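You operate a simulated robot arm through the tools that you are given. There is no shell and no other tool.

The job below is to be done with a simulated robot arm. You get a single attempt, and the scene is never put back.

## Task
Move the orange hook to hole 9 and the green one to 8.

It is judged by the outcome, as a careful person would: the job done as asked, and still so three seconds after it is handed in. It fails if anything else is knocked over, pushed out of place, dropped, spilled or broken.

## Robot
A 6-joint arm with a two-finger parallel gripper, fixed in place. Base frame: the origin is on the floor under the middle of its stand, x ahead of it, y to its left, z up; the work surface is at about z = 880. Lengths are in mm, angles in rad, forces in N, time in s.
With the tool pointing down near the work surface it reaches from about 260 to 660 mm from the base axis. Its first joint turns from -1.152 to 1.152 rad. Payload 2.9 kg.
The TCP is the grasp point between the finger pads, 30 mm short of the fingertips. In the tool frame z runs along the fingers and y along their closing line. Largest opening 110 mm; finger width 20, thickness 10; the body of the gripper, 48 by 112 mm, starts 55 mm behind the TCP.
Orientation is told as [roll, pitch, yaw] about the base's x, y, z axes, in that order, counted from this pose: with the fingers straight down and closing along the base's y, the tool's x points along the base's -x, its y along +y and its z along -z.

## Interface
- The arm moves only by the tool drive_tool. Its argument "deltas" is text: rows parted by semicolons, each of 7 numbers parted by spaces: the shift along the tool's x, y, z in mm, then the turn, a rotation vector about the tool's x, y, z in rad, then the opening in per cent of the stroke, from 0 (shut) to 100 (fully open). In form: tx ty tz ax ay az gripper; .... A call has 1 to 20 rows; each row is the pose to reach, as a shift and turn from the pose commanded when the call began, along the tool's axes at that moment. Rows are played at 5 a second. More than 50 mm and 0.15 rad between two rows, or a gripper value outside its range, and nothing of the call is played. Where a pose cannot be reached the arm comes as near as it can. A force on the tool above 40 N (or 10 N above the force at the start of the call, whichever is more), or a blocked arm, ends the call early, and 0.2 s more pass. The fingers move at their own pace (about 108 mm/s each) and stop on an object; they squeeze with about 41 N. The grip force told is the motor's: it shows also when the fingers shut on nothing. Time passes only in rows, and 0.2 s behind the last, so rows that repeat a pose let the fingers close. It gives the time, the measured TCP pose, the force on the tool (base axes), the opening and the grip force at its end, in the units of the frame above (readings bear some noise), with the torque about the TCP (base axes, N m) and any sound that the robot's microphone picked up.
- Cameras (640 x 400 px; columns grow to the right, rows downward): "scene" is fixed at [78.8, 427.7, 1409.1]; the picture's right is [-0.73, -0.68, 0.00], its down [-0.23, 0.25, -0.94] and it looks along [0.64, -0.69, -0.34] (base axes); focal length 315 px, centre (320, 200). "wrist" rides on the gripper at [72, 17, -103] in the tool frame; the picture's right is [-0.23, 0.97, 0.00], its down [-0.76, -0.18, -0.62] and it looks along [-0.61, -0.14, 0.78] (tool axes); focal length 222 px, centre (320, 200). There is no depth. A picture from a camera that has moved, and an enlarged one, comes with that camera's place and axes in the base frame and with its lens. The place of the scene camera against the robot may be out by one fixed shift of up to 12 mm in any direction.
- grab_frame(camera): a new picture of that camera. No time passes.
- zoom(camera, box): a new picture of the part [left, top, right, bottom] of that camera's present view, enlarged. No time passes.
- close_job(): hands the job in; it is judged then, once.

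Places have to be worked out from the pictures, the camera data and where the tool is seen. Open the gripper and draw the arm clear of the work before you hand the job in, unless the task says otherwise.

The tools are called after "Request:" by a JSON object that holds its "name" and its "arguments". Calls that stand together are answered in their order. drive_tool: Moves the arm, as the interface text tells. Its arguments: {"type":"object","properties":{"deltas":{"type":"string"}},"required":["deltas"]} The other tools are called the same way: grab_frame (camera) takes a picture; zoom (camera, box) takes an enlarged picture of a part of a camera's view; close_job () hands the job in.

At the start:

```text
clock: 0.0
ee_pos: [312.1, 57.2, 1336.5]
tool_rot: [-0.001, -0.002, 0.0]
wrist_force: [-0.6, -1.2, 0.6]
moment: [0.03, 0.01, -0.05]
grip_width: 110.0
grip_force: 0.1
```

scene: 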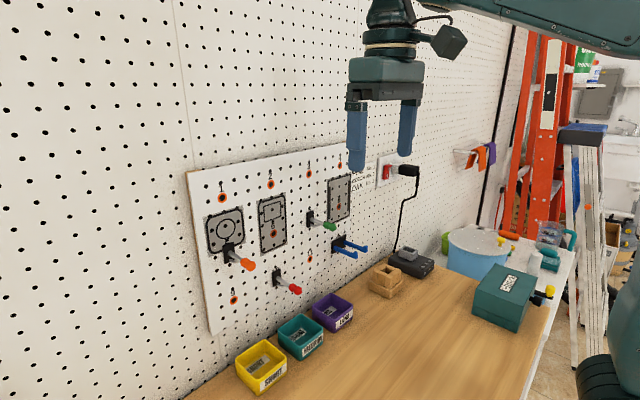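
wrist: 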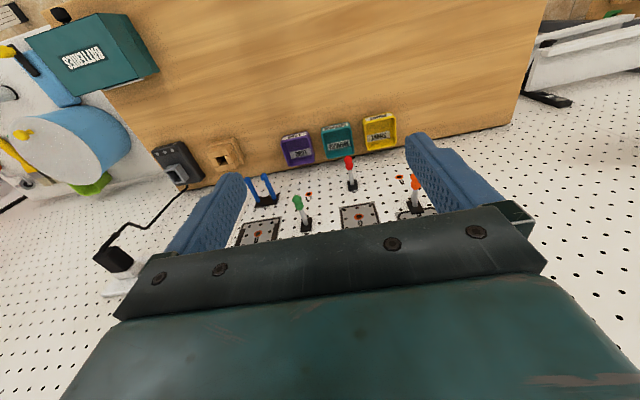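

I'll start with closer looks at the pegboard from the scene camera to find the hole numbers and the hooks.

Request:
{"name": "zoom", "arguments": {"camera": "scene", "box": [180, 140, 380, 265]}}

Request:
{"name": "zoom", "arguments": {"camera": "scene", "box": [190, 220, 390, 345]}}

Request:
{"name": "zoom", "arguments": {"camera": "wrist", "box": [220, 120, 460, 270]}}

```text
3.20 times, centred on (280, 202) of scene
camera zoom: at [78.8, 427.7, 1409.1], right [-0.73, -0.68, 0.0], down [-0.23, 0.25, -0.94], along [0.64, -0.69, -0.34], focal length 1008 px, centre (448, 192)
```

zoom: 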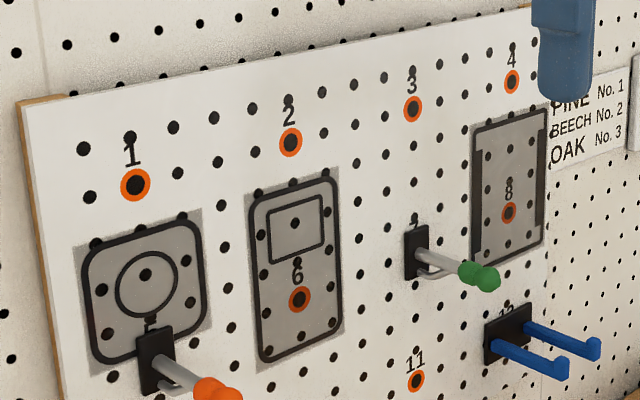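

```text
3.20 times, centred on (290, 282) of scene
camera zoom: at [78.8, 427.7, 1409.1], right [-0.73, -0.68, 0.0], down [-0.23, 0.25, -0.94], along [0.64, -0.69, -0.34], focal length 1008 px, centre (416, -64)
```

zoom: 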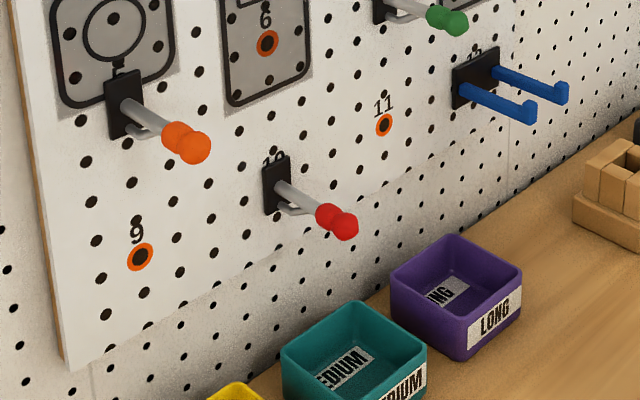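

```text
2.67 times, centred on (340, 195) of wrist
camera zoom: at [239.4, 73.9, 1438.9], right [0.23, 0.97, 0.0], down [0.76, -0.18, 0.62], along [0.61, -0.14, -0.78], focal length 592 px, centre (267, 213)
```

zoom: 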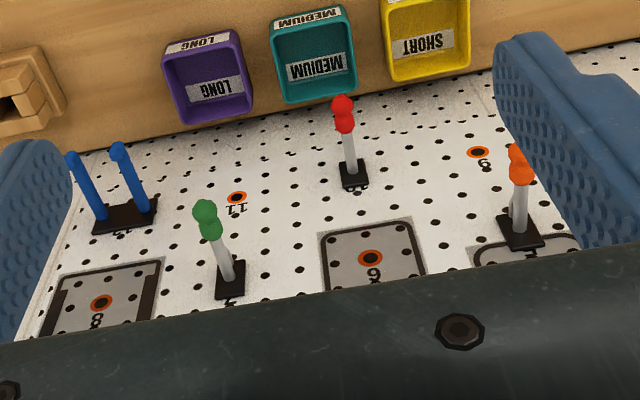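

The hooks' rods stick out roughly toward the arm from a board near x≈522, with hole 9 near (525, 179, 1040), 11 near (522, -16, 1046) and 8 near (522, -115, 1143). I'll tilt the tool forward part way while staying well clear, and look again.

Request:
{"name": "drive_tool", "arguments": {"deltas": "-6 0 12 0 -0.1 0 100; -12 0 24 0 -0.2 0 100; -18 0 36 0 -0.3 0 100; -24 0 48 0 -0.4 0 100; -30 0 60 0 -0.5 0 100; -36 0 72 0 -0.6 0 100; -42 0 84 0 -0.7 0 100; -48 0 96 0 -0.8 0 100"}}

```text
clock: 1.8
ee_pos: [300.4, 33.1, 1442.8]
tool_rot: [0.015, -0.644, -0.001]
wrist_force: [-0.1, -0.4, -0.2]
moment: [-0.03, 0.02, 0.01]
grip_width: 109.7
grip_force: 0.1
out of reach, approached as far as the arm can: row 2, 3, 4, 5, 6, 7, 8
```

The tilt was out of reach at that height and closeness; the arm sits at (300, 33, 1443). I'll check how it stands before going on.

Request:
{"name": "grab_frame", "arguments": {"camera": "scene"}}

Request:
{"name": "grab_frame", "arguments": {"camera": "wrist"}}

```text
taken
```

scene: 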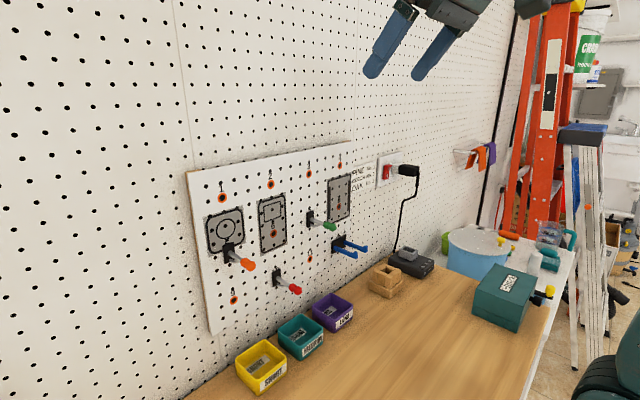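

```text
taken
camera wrist: at [180.8, 48.0, 1480.2], right [0.17, 0.97, 0.15], down [0.24, -0.19, 0.95], along [0.96, -0.13, -0.26], focal length 222 px, centre (320, 200)
```

wrist: 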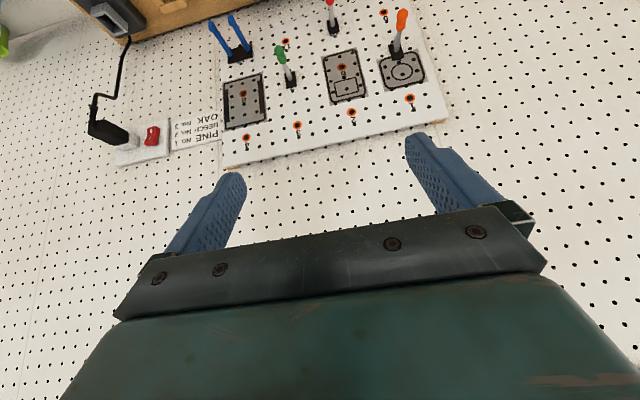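

I'll make one small move to learn which pose the commands are counted from now.

Request:
{"name": "drive_tool", "arguments": {"deltas": "0 0 10 0 0 0 100"}}

```text
clock: 2.2
ee_pos: [306.2, 31.6, 1439.9]
tool_rot: [0.015, -0.64, 0.0]
wrist_force: [0.0, 0.9, -0.1]
moment: [0.0, -0.01, -0.01]
grip_width: 109.9
grip_force: 0.2
out of reach, approached as far as the arm can: row 1
```

Commands count from the reached pose. I'll move forward and down, keeping this tilt, staying well away from the board.

Request:
{"name": "drive_tool", "arguments": {"deltas": "8 4 31 0 0 0 100; 17 8 62 0 0 0 100; 25 12 94 0 0 0 100; 34 16 125 0 0 0 100; 42 20 156 0 0 0 100"}}

```text
clock: 3.4
ee_pos: [365.9, 56.1, 1292.3]
tool_rot: [0.015, -0.644, 0.011]
wrist_force: [-0.7, -0.8, 0.7]
moment: [0.06, 0.01, 0.06]
grip_width: 109.9
grip_force: 0.0
out of reach, approached as far as the arm can: row 1, 2, 3
```

Reachable now. I'll go lower and tilt further toward horizontal.

Request:
{"name": "drive_tool", "arguments": {"deltas": "10 0 26 0 -0.09 0 100; 21 0 53 0 -0.18 0 100; 31 0 79 0 -0.27 0 100; 42 0 106 0 -0.36 0 100"}}

Request:
{"name": "grab_frame", "arguments": {"camera": "scene"}}

Request:
{"name": "grab_frame", "arguments": {"camera": "wrist"}}

```text
clock: 4.4
ee_pos: [394.5, 54.2, 1184.3]
tool_rot: [0.02, -1.004, -0.011]
wrist_force: [0.6, 0.1, -0.8]
moment: [0.01, 0.0, -0.02]
grip_width: 109.8
grip_force: 0.0
```

```text
taken
```

scene: 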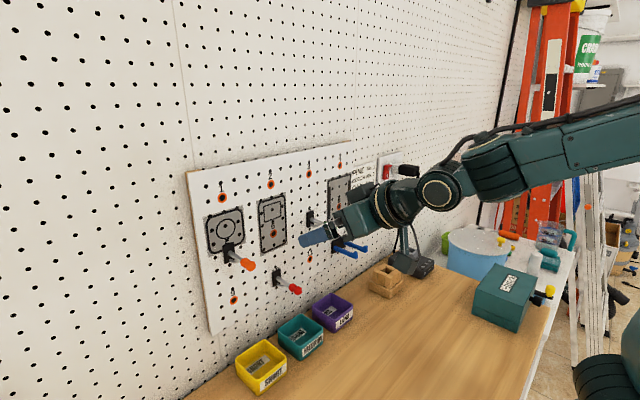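

```text
taken
camera wrist: at [267.6, 70.0, 1177.5], right [0.12, 0.97, 0.2], down [-0.12, -0.19, 0.97], along [0.99, -0.14, 0.09], focal length 222 px, centre (320, 200)
```

wrist: 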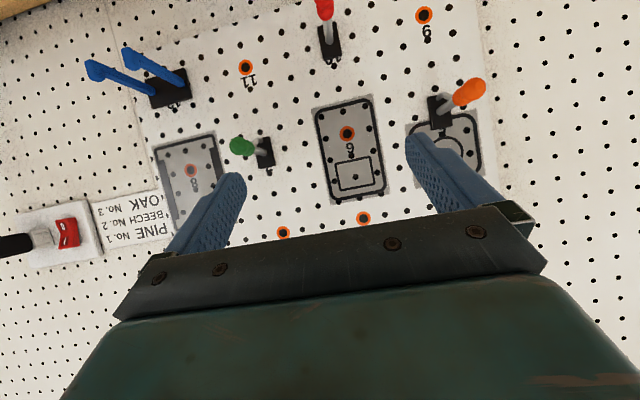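

Good near-frontal view. I'll zoom in for accurate pixel places of the hooks and holes.

Request:
{"name": "zoom", "arguments": {"camera": "wrist", "box": [380, 0, 500, 75]}}

Request:
{"name": "zoom", "arguments": {"camera": "wrist", "box": [390, 65, 510, 140]}}

Request:
{"name": "zoom", "arguments": {"camera": "wrist", "box": [160, 115, 280, 190]}}

Request:
{"name": "zoom", "arguments": {"camera": "wrist", "box": [80, 40, 280, 165]}}

```text
5.33 times, centred on (440, 38) of wrist
camera zoom: at [267.6, 70.0, 1177.5], right [0.12, 0.97, 0.2], down [-0.12, -0.19, 0.97], along [0.99, -0.14, 0.09], focal length 1185 px, centre (-320, 1067)
```

zoom: 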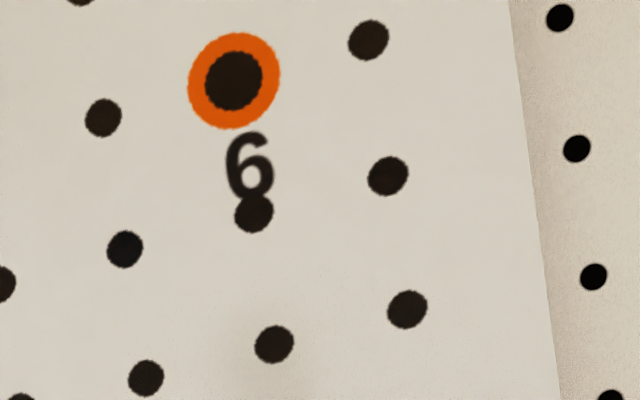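

```text
5.33 times, centred on (450, 102) of wrist
camera zoom: at [267.6, 70.0, 1177.5], right [0.12, 0.97, 0.2], down [-0.12, -0.19, 0.97], along [0.99, -0.14, 0.09], focal length 1185 px, centre (-373, 720)
```

zoom: 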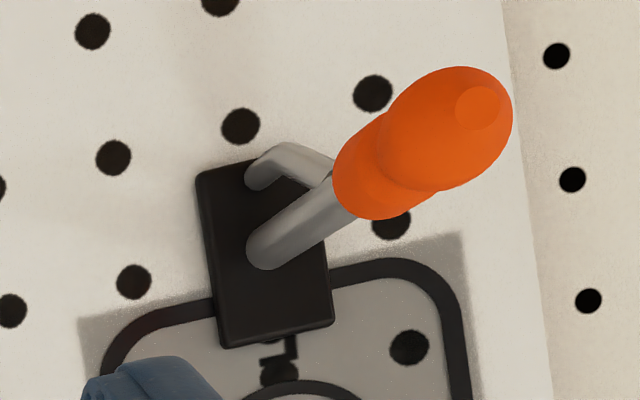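

```text
5.33 times, centred on (220, 152) of wrist
camera zoom: at [267.6, 70.0, 1177.5], right [0.12, 0.97, 0.2], down [-0.12, -0.19, 0.97], along [0.99, -0.14, 0.09], focal length 1185 px, centre (853, 453)
```

zoom: 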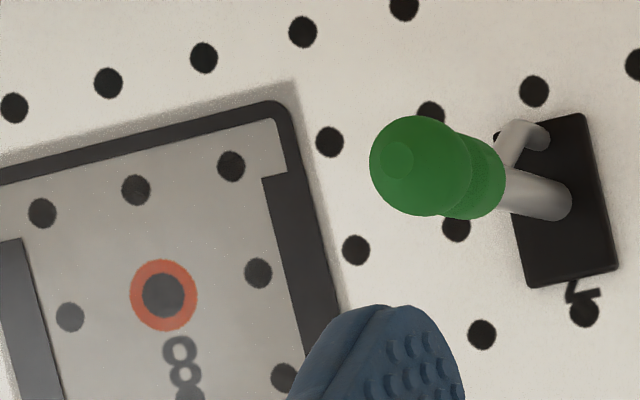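

```text
3.20 times, centred on (180, 102) of wrist
camera zoom: at [267.6, 70.0, 1177.5], right [0.12, 0.97, 0.2], down [-0.12, -0.19, 0.97], along [0.99, -0.14, 0.09], focal length 711 px, centre (768, 512)
```

zoom: 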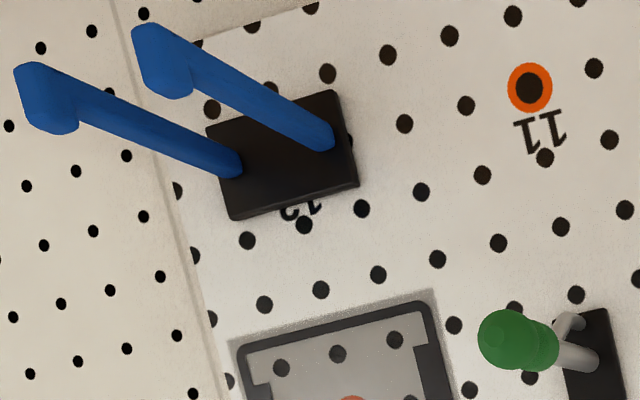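

Working from two wrist views, I put the board face at x≈535. Hole 5 (orange) is at about (181.6, 1131.7) in y and z, 9 at (181.6, 1030), 7 (green) at (-22, 1131.7), and 8 at (-123.6, 1131.7), with a 25.4 mm pitch. The rods stick straight out to x≈459. I'll move to a standoff above and behind the orange rod with a gentler tilt and a narrower opening.

Request:
{"name": "drive_tool", "arguments": {"deltas": "-7 21 4.5 0.0018 0.076 -0.001 40; -14 42.5 9 0.0036 0.151 -0.002 40; -21 63.7 13.6 0.0054 0.227 -0.003 40; -28 84.9 18.2 0.0072 0.303 -0.004 40; -35 106 22.8 0.009 0.378 -0.005 40; -41.9 127.3 27.3 0.0107 0.454 -0.006 40; -41.9 127.3 27.3 0.0107 0.454 -0.006 40"}}

Request:
{"name": "grab_frame", "arguments": {"camera": "wrist"}}

Request:
{"name": "grab_frame", "arguments": {"camera": "scene"}}

```text
clock: 6.0
ee_pos: [435.2, 179.9, 1205.2]
tool_rot: [0.001, -0.549, 0.002]
wrist_force: [0.3, -0.5, -1.1]
moment: [0.02, 0.01, -0.01]
grip_width: 44.0
grip_force: 0.0
```

```text
taken
camera wrist: at [320.0, 195.3, 1254.8], right [0.19, 0.97, 0.12], down [0.33, -0.18, 0.93], along [0.93, -0.14, -0.35], focal length 222 px, centre (320, 200)
```

wrist: 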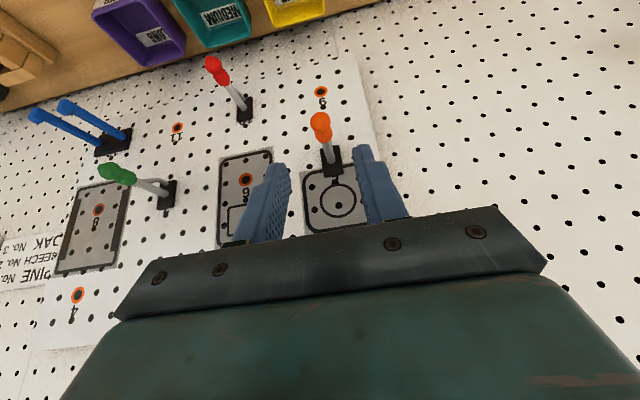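

```text
taken
```

scene: 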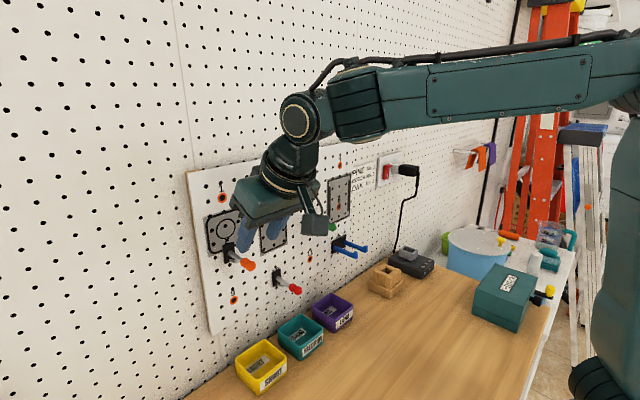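

At the standoff the fingers look about right for the orange rod. I'll zoom in to refine its place.

Request:
{"name": "zoom", "arguments": {"camera": "wrist", "box": [270, 80, 390, 155]}}

Request:
{"name": "zoom", "arguments": {"camera": "wrist", "box": [240, 135, 400, 235]}}

Request:
{"name": "zoom", "arguments": {"camera": "wrist", "box": [60, 90, 260, 215]}}

```text
5.33 times, centred on (330, 118) of wrist
camera zoom: at [320.0, 195.3, 1254.8], right [0.19, 0.97, 0.12], down [0.33, -0.18, 0.93], along [0.93, -0.14, -0.35], focal length 1185 px, centre (267, 640)
```

zoom: 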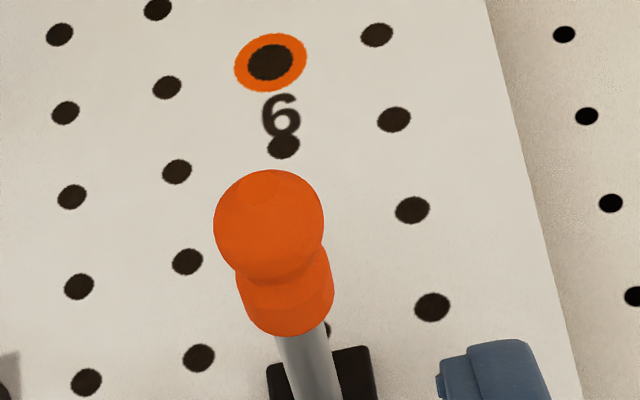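

```text
4.00 times, centred on (320, 185) of wrist
camera zoom: at [320.0, 195.3, 1254.8], right [0.19, 0.97, 0.12], down [0.33, -0.18, 0.93], along [0.93, -0.14, -0.35], focal length 888 px, centre (320, 260)
```

zoom: 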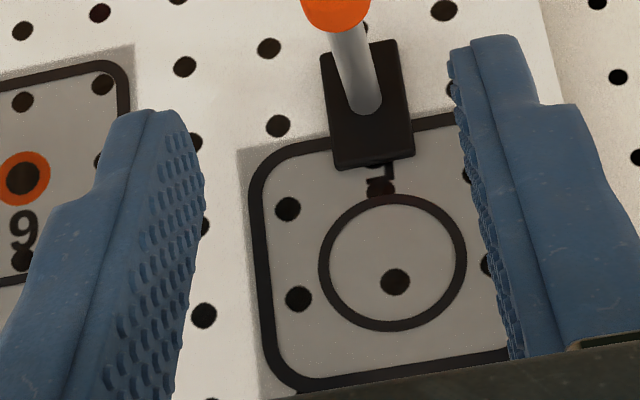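

```text
3.20 times, centred on (160, 152) of wrist
camera zoom: at [320.0, 195.3, 1254.8], right [0.19, 0.97, 0.12], down [0.33, -0.18, 0.93], along [0.93, -0.14, -0.35], focal length 711 px, centre (832, 352)
```

zoom: 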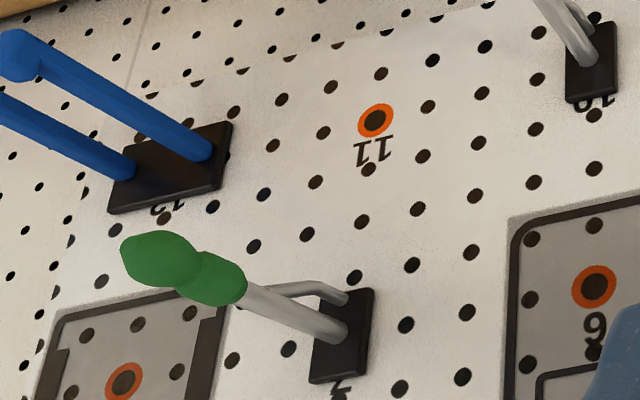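

The hook sits about 2–3 mm to +y of the finger centre line. I'll correct that and go part way down so that the fingers straddle the rod, then check again.

Request:
{"name": "drive_tool", "arguments": {"deltas": "-5 2.5 20 0 0 0 40; -11 2.5 42 0 0 0 40; -16 2.5 62 0 0 0 40; -16 2.5 62 0 0 0 40"}}

Request:
{"name": "grab_frame", "arguments": {"camera": "wrist"}}

Request:
{"name": "zoom", "arguments": {"camera": "wrist", "box": [240, 60, 400, 160]}}

Request:
{"name": "zoom", "arguments": {"camera": "wrist", "box": [240, 135, 400, 235]}}

Request:
{"name": "zoom", "arguments": {"camera": "scene", "box": [180, 180, 340, 280]}}

```text
clock: 7.0
ee_pos: [481.6, 185.6, 1161.6]
tool_rot: [0.002, -0.547, 0.005]
wrist_force: [-1.4, 0.1, 0.2]
moment: [-0.04, -0.03, -0.01]
grip_width: 44.2
grip_force: 0.0
```

```text
taken
camera wrist: at [366.8, 201.2, 1210.7], right [0.19, 0.97, 0.12], down [0.33, -0.18, 0.93], along [0.93, -0.14, -0.35], focal length 222 px, centre (320, 200)
```

wrist: 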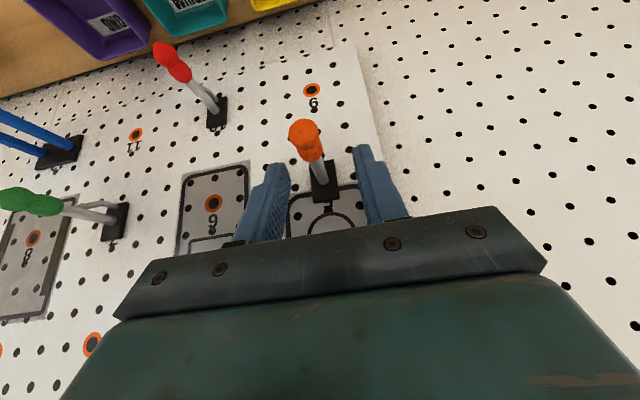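

```text
4.00 times, centred on (320, 110) of wrist
camera zoom: at [366.8, 201.2, 1210.7], right [0.19, 0.97, 0.12], down [0.33, -0.18, 0.93], along [0.93, -0.14, -0.35], focal length 888 px, centre (320, 560)
```

zoom: 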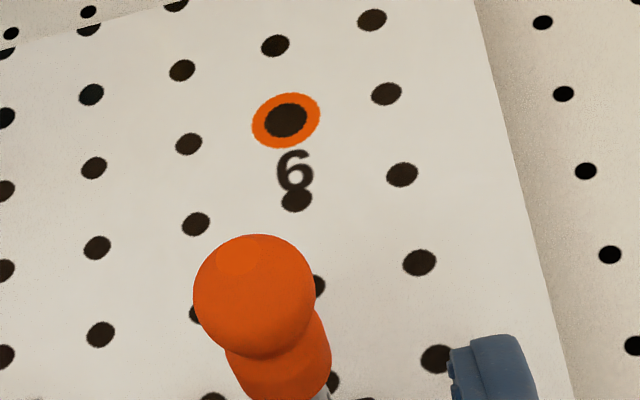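

```text
4.00 times, centred on (320, 185) of wrist
camera zoom: at [366.8, 201.2, 1210.7], right [0.19, 0.97, 0.12], down [0.33, -0.18, 0.93], along [0.93, -0.14, -0.35], focal length 888 px, centre (320, 260)
```

zoom: 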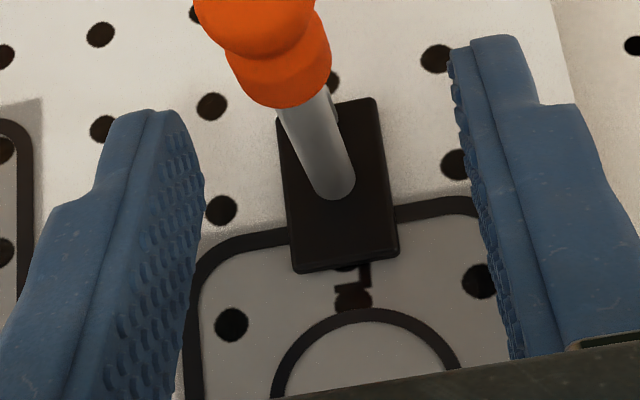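

```text
4.00 times, centred on (260, 230) of scene
camera zoom: at [78.8, 427.7, 1409.1], right [-0.73, -0.68, 0.0], down [-0.23, 0.25, -0.94], along [0.64, -0.69, -0.34], focal length 1259 px, centre (560, 80)
```

zoom: 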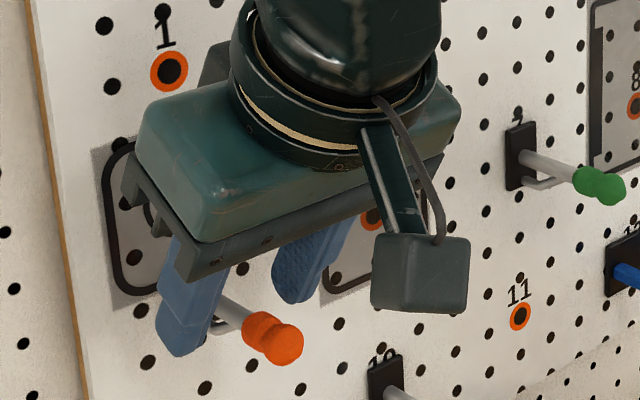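

The ball and hole still work out at y≈181.6, but the tool now reads y≈185.4, so the earlier readings were taken before the arm settled. I'll shift back -3.5 mm in y and give it time to settle.

Request:
{"name": "drive_tool", "arguments": {"deltas": "0 -3.5 0 0 0 0 40; 0 -3.5 0 0 0 0 40; 0 -3.5 0 0 0 0 40; 0 -3.5 0 0 0 0 40"}}

Request:
{"name": "drive_tool", "arguments": {"deltas": "0 0 0 0 0 0 40; 0 0 0 0 0 0 40"}}

Request:
{"name": "zoom", "arguments": {"camera": "wrist", "box": [220, 100, 420, 225]}}

```text
clock: 8.0
ee_pos: [483.1, 181.6, 1161.3]
tool_rot: [0.002, -0.548, 0.003]
wrist_force: [-0.3, 0.6, -0.2]
moment: [0.02, -0.02, 0.01]
grip_width: 44.0
grip_force: 0.0
```

```text
clock: 8.6
ee_pos: [483.3, 181.5, 1161.6]
tool_rot: [0.001, -0.548, 0.004]
wrist_force: [-0.1, 0.1, -0.3]
moment: [-0.01, 0.02, 0.02]
grip_width: 44.0
grip_force: 0.0
```

```text
3.20 times, centred on (320, 162) of wrist
camera zoom: at [366.8, 197.4, 1210.8], right [0.19, 0.97, 0.12], down [0.33, -0.18, 0.93], along [0.93, -0.14, -0.35], focal length 711 px, centre (320, 320)
```

zoom: 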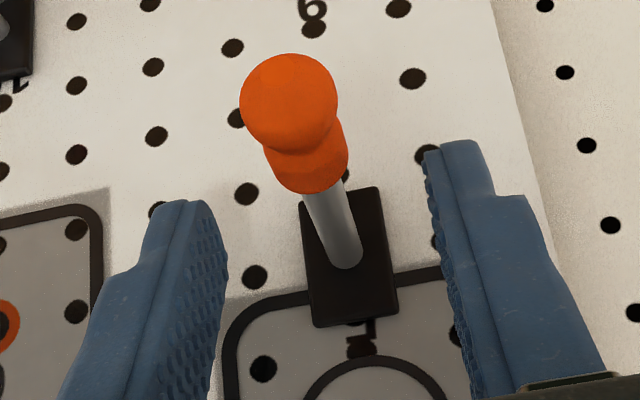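

Centred now: TCP (483.2, 181.5, 1161.5) against the hook's y≈181.6. I'll make the last 24 mm so the pads straddle the bare rod behind the cover.

Request:
{"name": "drive_tool", "arguments": {"deltas": "-0.6 0 12 0.0016 0 0.0015 40; -1.3 0 23.8 0.0033 0 0.003 40; -1.3 0 23.8 0.0033 0 0.003 40; -1.3 0 23.8 0.0033 0 0.003 40; -1.3 0 23.8 0.0033 0 0.003 40"}}

Request:
{"name": "zoom", "arguments": {"camera": "wrist", "box": [220, 70, 420, 195]}}

Request:
{"name": "zoom", "arguments": {"camera": "scene", "box": [190, 190, 310, 265]}}

```text
clock: 9.8
ee_pos: [496.4, 180.7, 1140.7]
tool_rot: [0.0, -0.55, 0.001]
wrist_force: [-0.1, -0.5, 0.1]
moment: [0.01, 0.02, 0.01]
grip_width: 43.9
grip_force: 0.0
```

```text
3.20 times, centred on (320, 132) of wrist
camera zoom: at [380.1, 197.8, 1190.4], right [0.19, 0.97, 0.12], down [0.32, -0.18, 0.93], along [0.93, -0.14, -0.35], focal length 711 px, centre (320, 416)
```

zoom: 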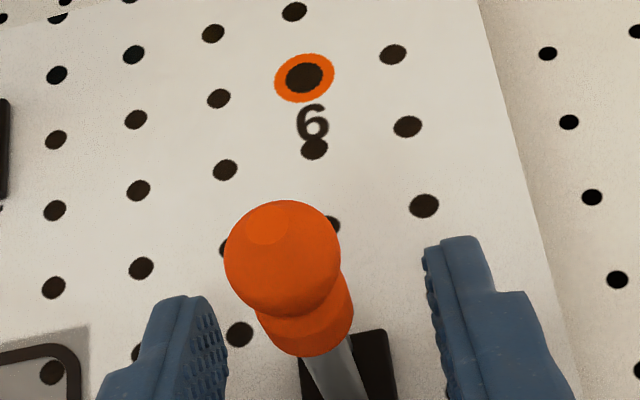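

```text
5.33 times, centred on (250, 228) of scene
camera zoom: at [78.8, 427.7, 1409.1], right [-0.73, -0.68, 0.0], down [-0.23, 0.25, -0.94], along [0.64, -0.69, -0.34], focal length 1679 px, centre (693, 53)
```

zoom: 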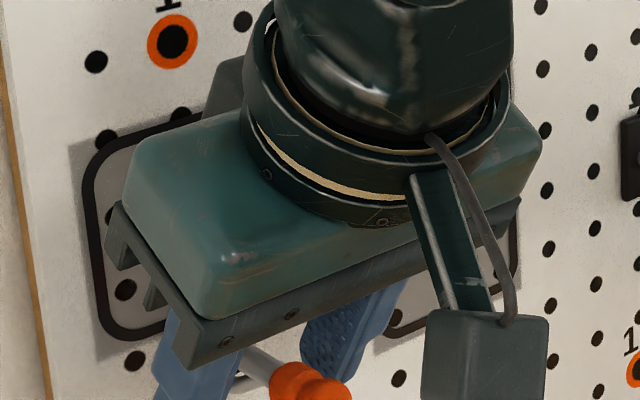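

The rod is about 0.8 mm to +y of the TCP. I'll take that up and close on it.

Request:
{"name": "drive_tool", "arguments": {"deltas": "0 0.8 0 0 0 0 40; 0 0.8 0 0 0 0 30; 0 0.8 0 0 0 0 20; 0 0.8 0 0 0 0 12; 0 0.8 0 0 0 0 0; 0 0.8 0 0 0 0 0; 0 0.8 0 0 0 0 0"}}

Request:
{"name": "zoom", "arguments": {"camera": "wrist", "box": [220, 70, 420, 195]}}

Request:
{"name": "zoom", "arguments": {"camera": "scene", "box": [190, 190, 310, 265]}}

```text
clock: 11.4
ee_pos: [495.8, 181.0, 1139.6]
tool_rot: [0.0, -0.55, 0.001]
wrist_force: [-1.5, 7.8, -0.7]
moment: [0.0, 0.06, -0.03]
grip_width: 13.0
grip_force: 40.6
```

```text
3.20 times, centred on (320, 132) of wrist
camera zoom: at [380.4, 198.6, 1190.5], right [0.19, 0.97, 0.12], down [0.32, -0.18, 0.93], along [0.93, -0.14, -0.35], focal length 711 px, centre (320, 416)
```

zoom: 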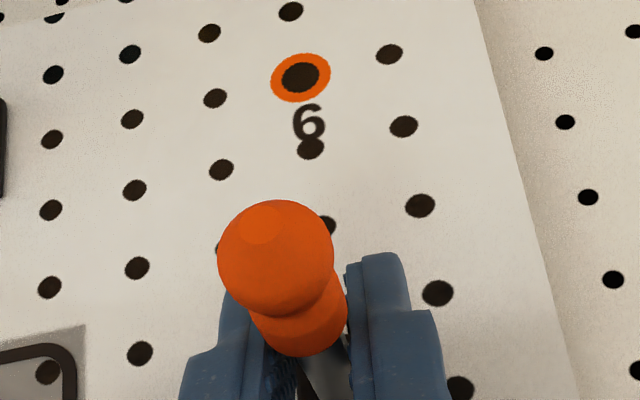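

```text
5.33 times, centred on (250, 228) of scene
camera zoom: at [78.8, 427.9, 1409.0], right [-0.73, -0.68, 0.0], down [-0.23, 0.25, -0.94], along [0.64, -0.69, -0.34], focal length 1679 px, centre (693, 53)
```

zoom: 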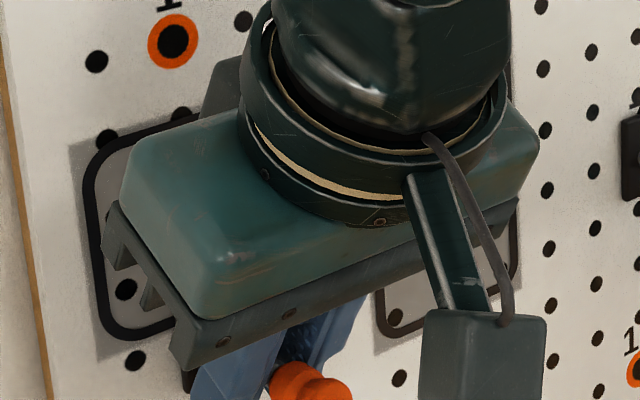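

The width of 13 mm shows the pads caught only the edge of the cover, not the bare rod. I'll open, move 15 mm back along the rod (and a touch to +y, since the side force was 8 N), and regrip squarely on the cover's cylinder.

Request:
{"name": "drive_tool", "arguments": {"deltas": "0 0 0 0 0 0 35; 0 0 0 0 0 0 35; 6.4 0.5 -3.9 0 0 0 35; 12.8 0.5 -7.8 0 0 0 35; 12.8 0.5 -7.8 0 0 0 35; 12.8 0.5 -7.8 0 0 0 35"}}

Request:
{"name": "zoom", "arguments": {"camera": "wrist", "box": [220, 70, 420, 195]}}

```text
clock: 12.8
ee_pos: [483.4, 180.7, 1139.8]
tool_rot: [-0.001, -0.548, 0.0]
wrist_force: [0.4, 0.3, -0.3]
moment: [0.03, 0.01, -0.01]
grip_width: 38.4
grip_force: 0.1
```

```text
3.20 times, centred on (320, 132) of wrist
camera zoom: at [366.4, 196.4, 1189.2], right [0.19, 0.97, 0.12], down [0.32, -0.18, 0.93], along [0.93, -0.14, -0.35], focal length 711 px, centre (320, 416)
```

zoom: 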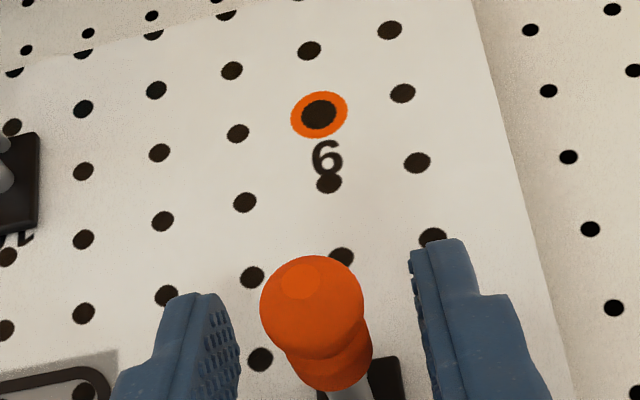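

The hook is now about 2 mm to +y of the finger centre. I'll correct and let it settle, then check once more before closing.

Request:
{"name": "drive_tool", "arguments": {"deltas": "0 2 0 0 0 0 30; 0 2 0 0 0 0 30; 0 2 0 0 0 0 30; 0 2 0 0 0 0 30; 0 2 0 0 0 0 30"}}

Request:
{"name": "zoom", "arguments": {"camera": "wrist", "box": [220, 70, 420, 195]}}

```text
clock: 14.0
ee_pos: [482.9, 182.3, 1137.6]
tool_rot: [0.0, -0.548, 0.0]
wrist_force: [0.5, 0.2, -0.1]
moment: [0.0, -0.02, -0.03]
grip_width: 33.0
grip_force: 0.1
```

```text
3.20 times, centred on (320, 132) of wrist
camera zoom: at [367.1, 198.8, 1188.9], right [0.19, 0.97, 0.12], down [0.32, -0.18, 0.93], along [0.93, -0.14, -0.35], focal length 711 px, centre (320, 416)
```

zoom: 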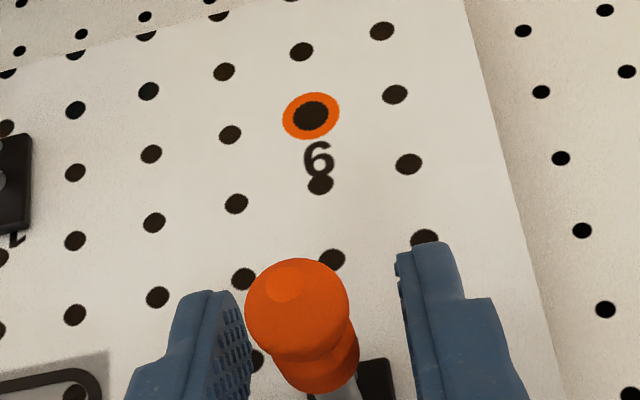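

Centred now (ball at tool y≈0). Closing on the cover.

Request:
{"name": "drive_tool", "arguments": {"deltas": "0 0 0 0 0 0 25; 0 0 0 0 0 0 18; 0 0 0 0 0 0 13; 0 0 0 0 0 0 0; 0 0 0 0 0 0 0; 0 0 0 0 0 0 0"}}

Request:
{"name": "zoom", "arguments": {"camera": "wrist", "box": [220, 70, 420, 195]}}

Request:
{"name": "zoom", "arguments": {"camera": "scene", "box": [180, 180, 340, 280]}}

```text
clock: 15.4
ee_pos: [483.5, 182.4, 1138.0]
tool_rot: [-0.001, -0.547, 0.001]
wrist_force: [0.3, 2.1, -0.9]
moment: [0.02, 0.01, 0.1]
grip_width: 15.5
grip_force: 40.9
```

```text
3.20 times, centred on (320, 132) of wrist
camera zoom: at [367.1, 198.9, 1188.9], right [0.19, 0.97, 0.12], down [0.32, -0.18, 0.93], along [0.93, -0.14, -0.35], focal length 711 px, centre (320, 416)
```

zoom: 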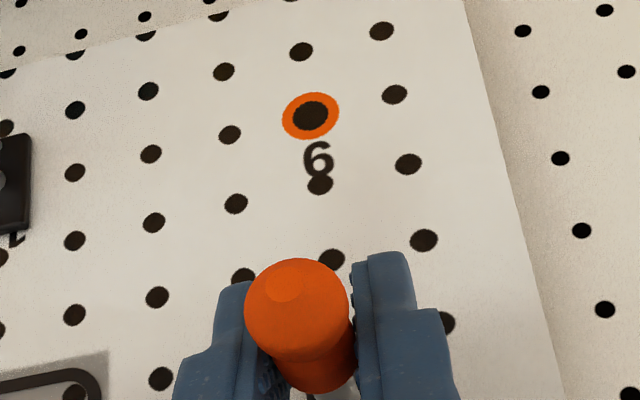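

```text
4.00 times, centred on (260, 230) of scene
camera zoom: at [78.8, 427.7, 1409.1], right [-0.73, -0.68, 0.0], down [-0.23, 0.25, -0.94], along [0.64, -0.69, -0.34], focal length 1259 px, centre (560, 80)
```

zoom: 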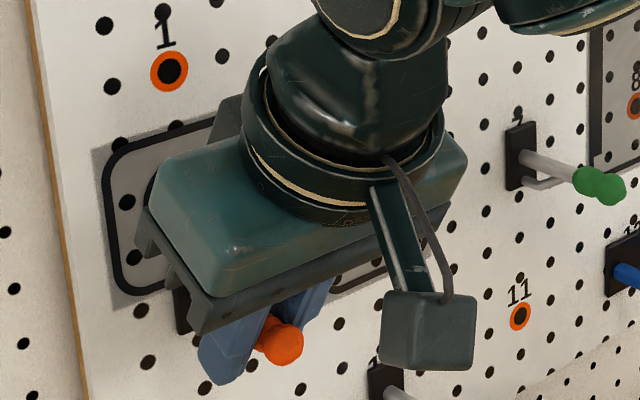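

Good grip at 15.5 mm with almost no side load. I'll pull straight out in small steps and watch the force.

Request:
{"name": "drive_tool", "arguments": {"deltas": "0.85 0 -0.52 0 0 0 0; 1.7 0 -1.04 0 0 0 0; 2.56 0 -1.56 0 0 0 0; 3.4 0 -2.08 0 0 0 0; 4.27 0 -2.6 0 0 0 0; 5.1 0 -3.1 0 0 0 0"}}

Request:
{"name": "zoom", "arguments": {"camera": "wrist", "box": [220, 70, 420, 195]}}

Request:
{"name": "zoom", "arguments": {"camera": "scene", "box": [180, 180, 340, 280]}}

```text
clock: 16.8
ee_pos: [475.9, 184.0, 1141.8]
tool_rot: [0.0, -0.549, -0.001]
wrist_force: [0.1, -0.1, -0.2]
moment: [-0.01, 0.02, 0.0]
grip_width: 15.3
grip_force: 40.8
```

```text
3.20 times, centred on (320, 132) of wrist
camera zoom: at [360.3, 200.5, 1190.3], right [0.19, 0.97, 0.12], down [0.32, -0.18, 0.93], along [0.93, -0.14, -0.35], focal length 711 px, centre (320, 416)
```

zoom: 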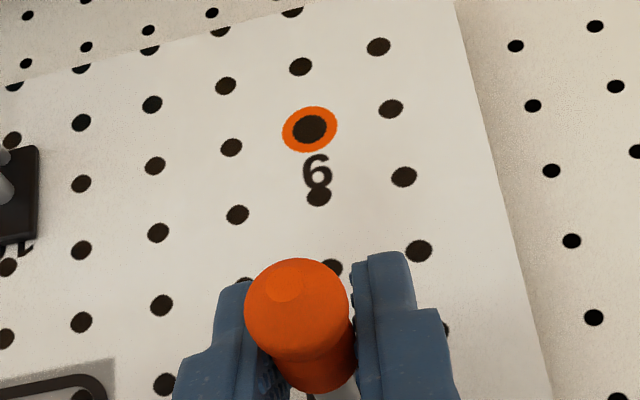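

```text
4.00 times, centred on (260, 230) of scene
camera zoom: at [78.8, 427.7, 1409.1], right [-0.73, -0.68, 0.0], down [-0.23, 0.25, -0.94], along [0.64, -0.69, -0.34], focal length 1259 px, centre (560, 80)
```

zoom: 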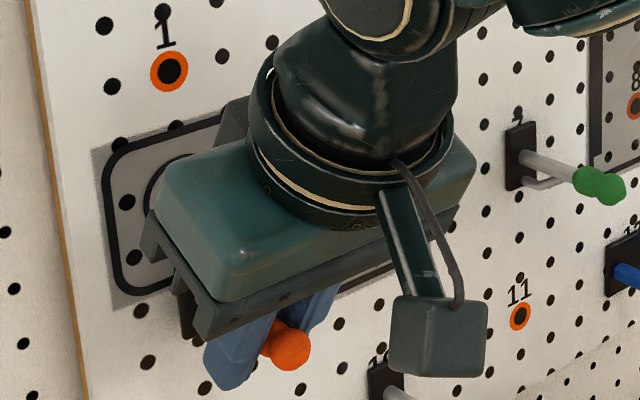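

The hook slides out freely and stays put in the fingers. I'll continue straight back about 45 mm more and look.

Request:
{"name": "drive_tool", "arguments": {"deltas": "8.5 0 -5.2 0 0 0 0; 17 0 -10.4 0 0 0 0; 25.6 0 -15.6 0 0 0 0; 34 0 -20.8 0 0 0 0; 38.4 0 -23.4 0 0 0 0; 38.4 0 -23.4 0 0 0 0; 38.4 0 -23.4 0 0 0 0"}}

Request:
{"name": "grab_frame", "arguments": {"camera": "wrist"}}

Request:
{"name": "zoom", "arguments": {"camera": "scene", "box": [180, 180, 340, 280]}}

```text
clock: 18.4
ee_pos: [430.4, 185.2, 1141.7]
tool_rot: [0.0, -0.548, 0.0]
wrist_force: [-1.0, -1.0, 0.8]
moment: [0.01, 0.0, -0.01]
grip_width: 15.4
grip_force: 40.6
```

```text
taken
camera wrist: at [314.6, 201.3, 1191.0], right [0.19, 0.97, 0.12], down [0.32, -0.18, 0.93], along [0.93, -0.14, -0.35], focal length 222 px, centre (320, 200)
```

wrist: 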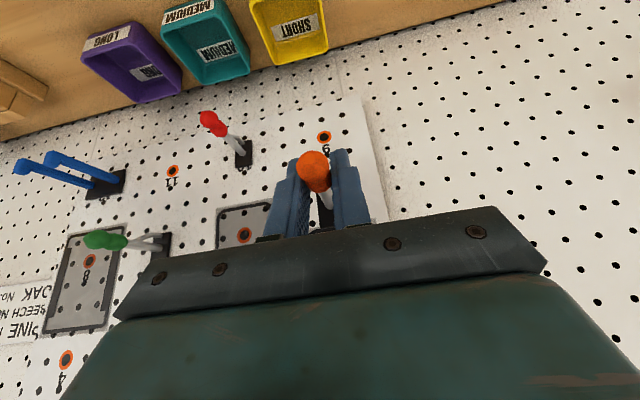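

```text
4.00 times, centred on (260, 230) of scene
camera zoom: at [78.8, 427.7, 1409.1], right [-0.73, -0.68, 0.0], down [-0.23, 0.25, -0.94], along [0.64, -0.69, -0.34], focal length 1259 px, centre (560, 80)
```

zoom: 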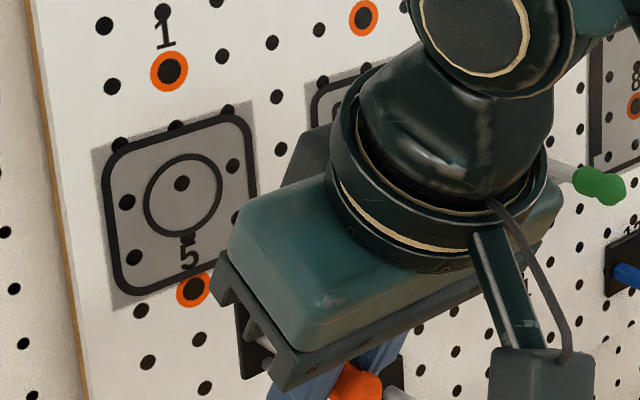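

The hook is clear of hole 5. I'll zoom in on it in the fingers to check how it sits.

Request:
{"name": "zoom", "arguments": {"camera": "wrist", "box": [260, 120, 400, 207]}}

Request:
{"name": "zoom", "arguments": {"camera": "scene", "box": [220, 240, 300, 290]}}

```text
4.57 times, centred on (330, 164) of wrist
camera zoom: at [314.6, 201.3, 1191.0], right [0.19, 0.97, 0.12], down [0.32, -0.18, 0.93], along [0.93, -0.14, -0.35], focal length 1015 px, centre (274, 367)
```

zoom: 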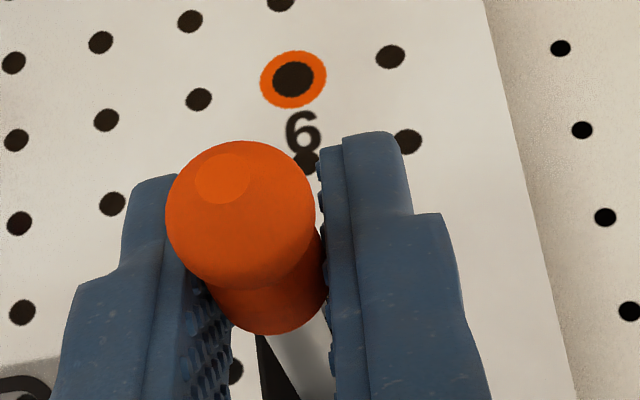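

```text
8.00 times, centred on (260, 265) of scene
camera zoom: at [78.8, 427.7, 1409.1], right [-0.73, -0.68, 0.0], down [-0.23, 0.25, -0.94], along [0.64, -0.69, -0.34], focal length 2519 px, centre (800, -320)
```

zoom: 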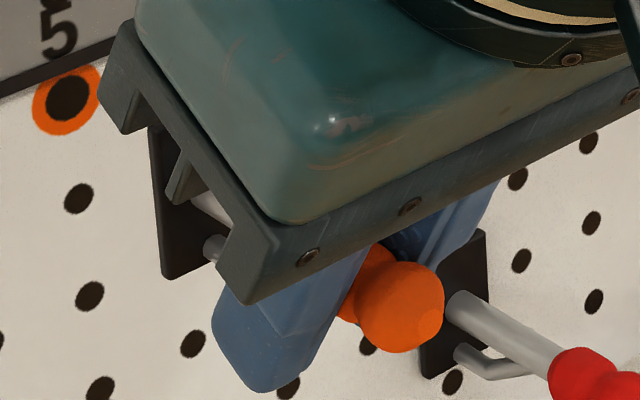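

The hook sits squarely in the fingers, as it did when seated. Now I'll move down 101.6 mm (plus the drift correction of -2.9 in z and -2.6 in y), staying 50 mm off the board.

Request:
{"name": "drive_tool", "arguments": {"deltas": "10.9 -0.6 17.8 0 0 0 0; 21.8 -1.2 35.7 0 0 0 0; 32.6 -1.8 53.5 0 0 0 0; 43.5 -2.4 71.4 0 0 0 0; 54.4 -2.6 89.2 0 0 0 0; 54.4 -2.6 89.2 0 0 0 0; 54.4 -2.6 89.2 0 0 0 0; 54.4 -2.6 89.2 0 0 0 0"}}

Request:
{"name": "zoom", "arguments": {"camera": "wrist", "box": [220, 70, 420, 195]}}

Request:
{"name": "zoom", "arguments": {"camera": "scene", "box": [180, 240, 340, 340]}}

```text
clock: 20.2
ee_pos: [429.5, 181.5, 1035.3]
tool_rot: [0.0, -0.547, -0.001]
wrist_force: [0.3, 0.6, -0.7]
moment: [0.03, 0.01, -0.01]
grip_width: 15.6
grip_force: 41.2
```

```text
3.20 times, centred on (320, 132) of wrist
camera zoom: at [314.2, 197.8, 1084.5], right [0.19, 0.97, 0.12], down [0.32, -0.18, 0.93], along [0.93, -0.14, -0.35], focal length 711 px, centre (320, 416)
```

zoom: 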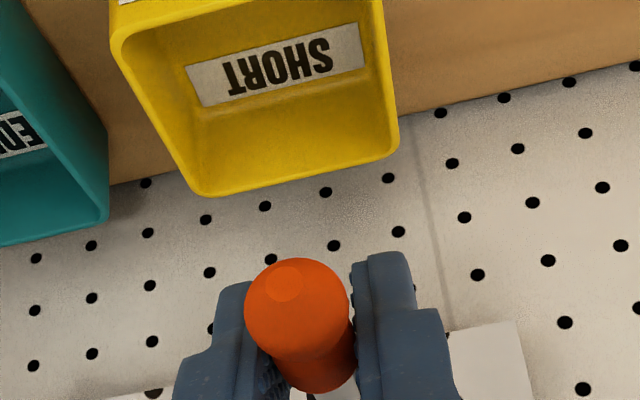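

```text
4.00 times, centred on (260, 290) of scene
camera zoom: at [78.8, 427.7, 1409.1], right [-0.73, -0.68, 0.0], down [-0.23, 0.25, -0.94], along [0.64, -0.69, -0.34], focal length 1259 px, centre (560, -160)
```

zoom: 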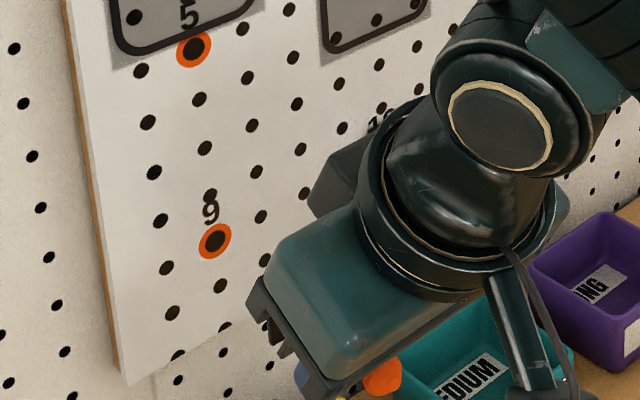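

Camera-derived checks put hole 9 consistently at (182.2, 1029.4), and the seated pose would be camera (367.1, 198.9, 1087.3). The camera is now at (314.2, 197.8, 1084.5), so I'll correct by +1.1 in y and +2.8 in z and let it settle.

Request:
{"name": "drive_tool", "arguments": {"deltas": "-1.46 1.1 -2.4 0 0 0 0; -1.46 1.1 -2.4 0 0 0 0; -1.46 1.1 -2.4 0 0 0 0; -1.46 1.1 -2.4 0 0 0 0"}}

Request:
{"name": "grab_frame", "arguments": {"camera": "wrist"}}

```text
clock: 21.2
ee_pos: [430.9, 181.5, 1038.5]
tool_rot: [0.0, -0.549, 0.001]
wrist_force: [-0.1, -1.5, 0.2]
moment: [0.01, -0.02, 0.01]
grip_width: 15.4
grip_force: 40.7
```

```text
taken
camera wrist: at [314.4, 198.5, 1087.9], right [0.19, 0.97, 0.12], down [0.32, -0.18, 0.93], along [0.93, -0.14, -0.35], focal length 222 px, centre (320, 200)
```

wrist: 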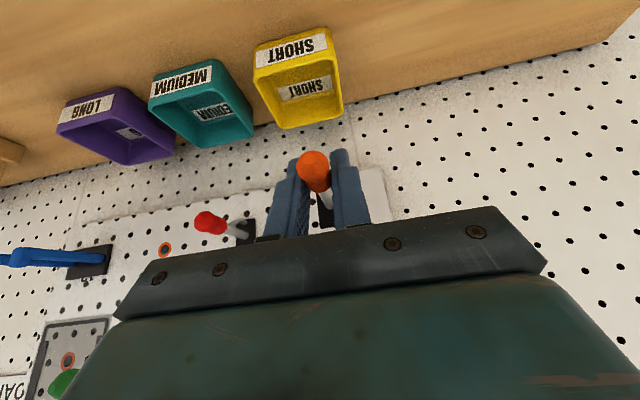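

Within about 0.5 mm now. I'll advance 35 mm toward the board and check alignment again before the peg reaches the hole.

Request:
{"name": "drive_tool", "arguments": {"deltas": "-9.7 0.4 6.5 0 0 0 0; -19.5 0.4 12.6 0 0 0 0; -29.6 0.4 18.7 0 0 0 0; -29.6 0.4 18.7 0 0 0 0; -29.6 0.4 18.7 0 0 0 0; -29.6 0.4 18.7 0 0 0 0"}}

Request:
{"name": "zoom", "arguments": {"camera": "wrist", "box": [220, 100, 420, 225]}}

Request:
{"name": "zoom", "arguments": {"camera": "scene", "box": [200, 250, 320, 325]}}

```text
clock: 22.6
ee_pos: [464.5, 181.7, 1039.0]
tool_rot: [-0.002, -0.547, -0.001]
wrist_force: [-0.3, 0.2, -0.8]
moment: [-0.01, -0.04, -0.02]
grip_width: 15.5
grip_force: 41.0
```

```text
3.20 times, centred on (320, 162) of wrist
camera zoom: at [349.0, 198.8, 1089.0], right [0.19, 0.97, 0.12], down [0.32, -0.18, 0.93], along [0.93, -0.14, -0.35], focal length 711 px, centre (320, 320)
```

zoom: 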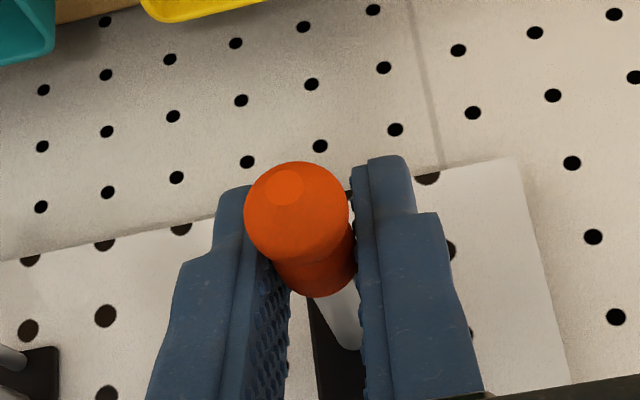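

```text
5.33 times, centred on (260, 288) of scene
camera zoom: at [78.8, 427.7, 1409.1], right [-0.73, -0.68, 0.0], down [-0.23, 0.25, -0.94], along [0.64, -0.69, -0.34], focal length 1679 px, centre (640, -267)
```

zoom: 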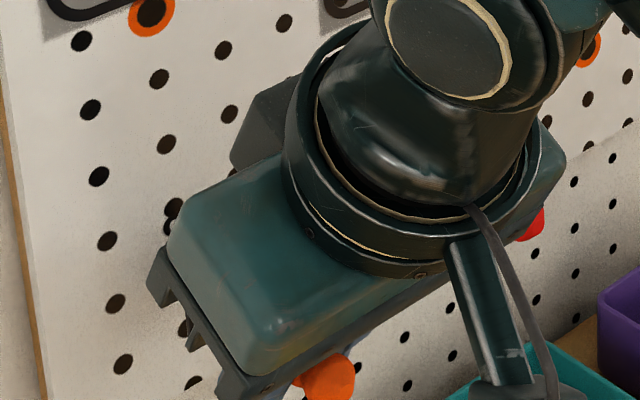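

Aligned in y; z is about 1.5 mm high. I'll correct that and go 8 mm further, then recheck.

Request:
{"name": "drive_tool", "arguments": {"deltas": "-3.1 0 2.6 0 0 0 0; -6.2 0 5.2 0 0 0 0; -6.2 0 5.2 0 0 0 0; -6.2 0 5.2 0 0 0 0; -6.2 0 5.2 0 0 0 0"}}

Request:
{"name": "zoom", "arguments": {"camera": "wrist", "box": [220, 100, 420, 225]}}

```text
clock: 23.8
ee_pos: [472.6, 181.0, 1037.2]
tool_rot: [0.0, -0.549, 0.0]
wrist_force: [-0.5, -0.6, -0.2]
moment: [0.02, 0.01, 0.0]
grip_width: 15.6
grip_force: 41.3
```

```text
3.20 times, centred on (320, 162) of wrist
camera zoom: at [357.1, 197.5, 1087.5], right [0.19, 0.97, 0.12], down [0.32, -0.18, 0.93], along [0.93, -0.14, -0.35], focal length 711 px, centre (320, 320)
```

zoom: 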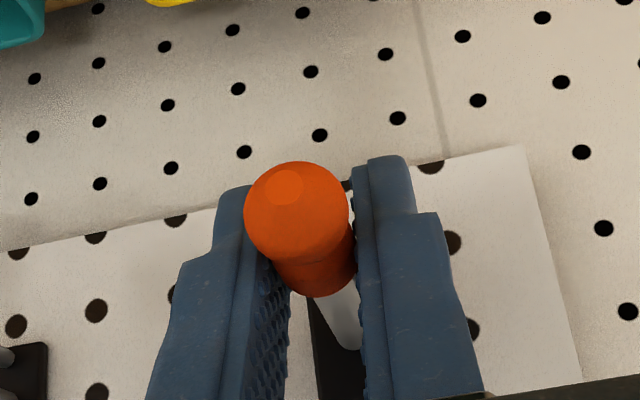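

y slipped to 1.4 mm low; z is right. I'll correct y here, before contact.

Request:
{"name": "drive_tool", "arguments": {"deltas": "0 1.4 0 0 0 0 0; 0 1.4 0 0 0 0 0; 0 1.4 0 0 0 0 0; 0 1.4 0 0 0 0 0"}}

Request:
{"name": "zoom", "arguments": {"camera": "wrist", "box": [220, 100, 420, 225]}}

```text
clock: 24.8
ee_pos: [472.7, 184.0, 1036.7]
tool_rot: [-0.002, -0.547, 0.001]
wrist_force: [0.3, -0.5, -0.9]
moment: [-0.05, 0.03, 0.01]
grip_width: 15.7
grip_force: 41.3
```

```text
3.20 times, centred on (320, 162) of wrist
camera zoom: at [357.0, 199.6, 1087.1], right [0.19, 0.97, 0.12], down [0.32, -0.18, 0.93], along [0.93, -0.14, -0.35], focal length 711 px, centre (320, 320)
```

zoom: 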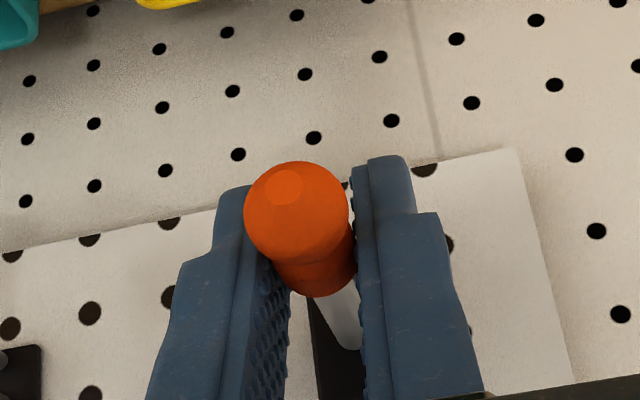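

Now +0.6 in y; close enough to trim on the way. Advancing 5 mm slowly, watching the force.

Request:
{"name": "drive_tool", "arguments": {"deltas": "-2.2 -0.5 1.2 0 0 0 0; -4.4 -0.5 2.35 0 0 0 0; -4.4 -0.5 2.35 0 0 0 0; -4.4 -0.5 2.35 0 0 0 0"}}

Request:
{"name": "zoom", "arguments": {"camera": "wrist", "box": [220, 100, 420, 225]}}

```text
clock: 25.8
ee_pos: [478.1, 182.7, 1037.2]
tool_rot: [0.0, -0.548, 0.001]
wrist_force: [-0.1, -0.6, 0.5]
moment: [0.01, -0.01, -0.02]
grip_width: 15.1
grip_force: 41.1
```

```text
3.20 times, centred on (320, 162) of wrist
camera zoom: at [362.3, 199.4, 1087.1], right [0.19, 0.97, 0.12], down [0.32, -0.18, 0.93], along [0.93, -0.14, -0.35], focal length 711 px, centre (320, 320)
```

zoom: 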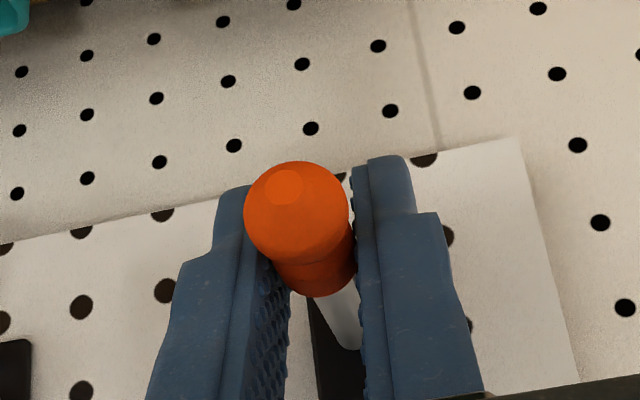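

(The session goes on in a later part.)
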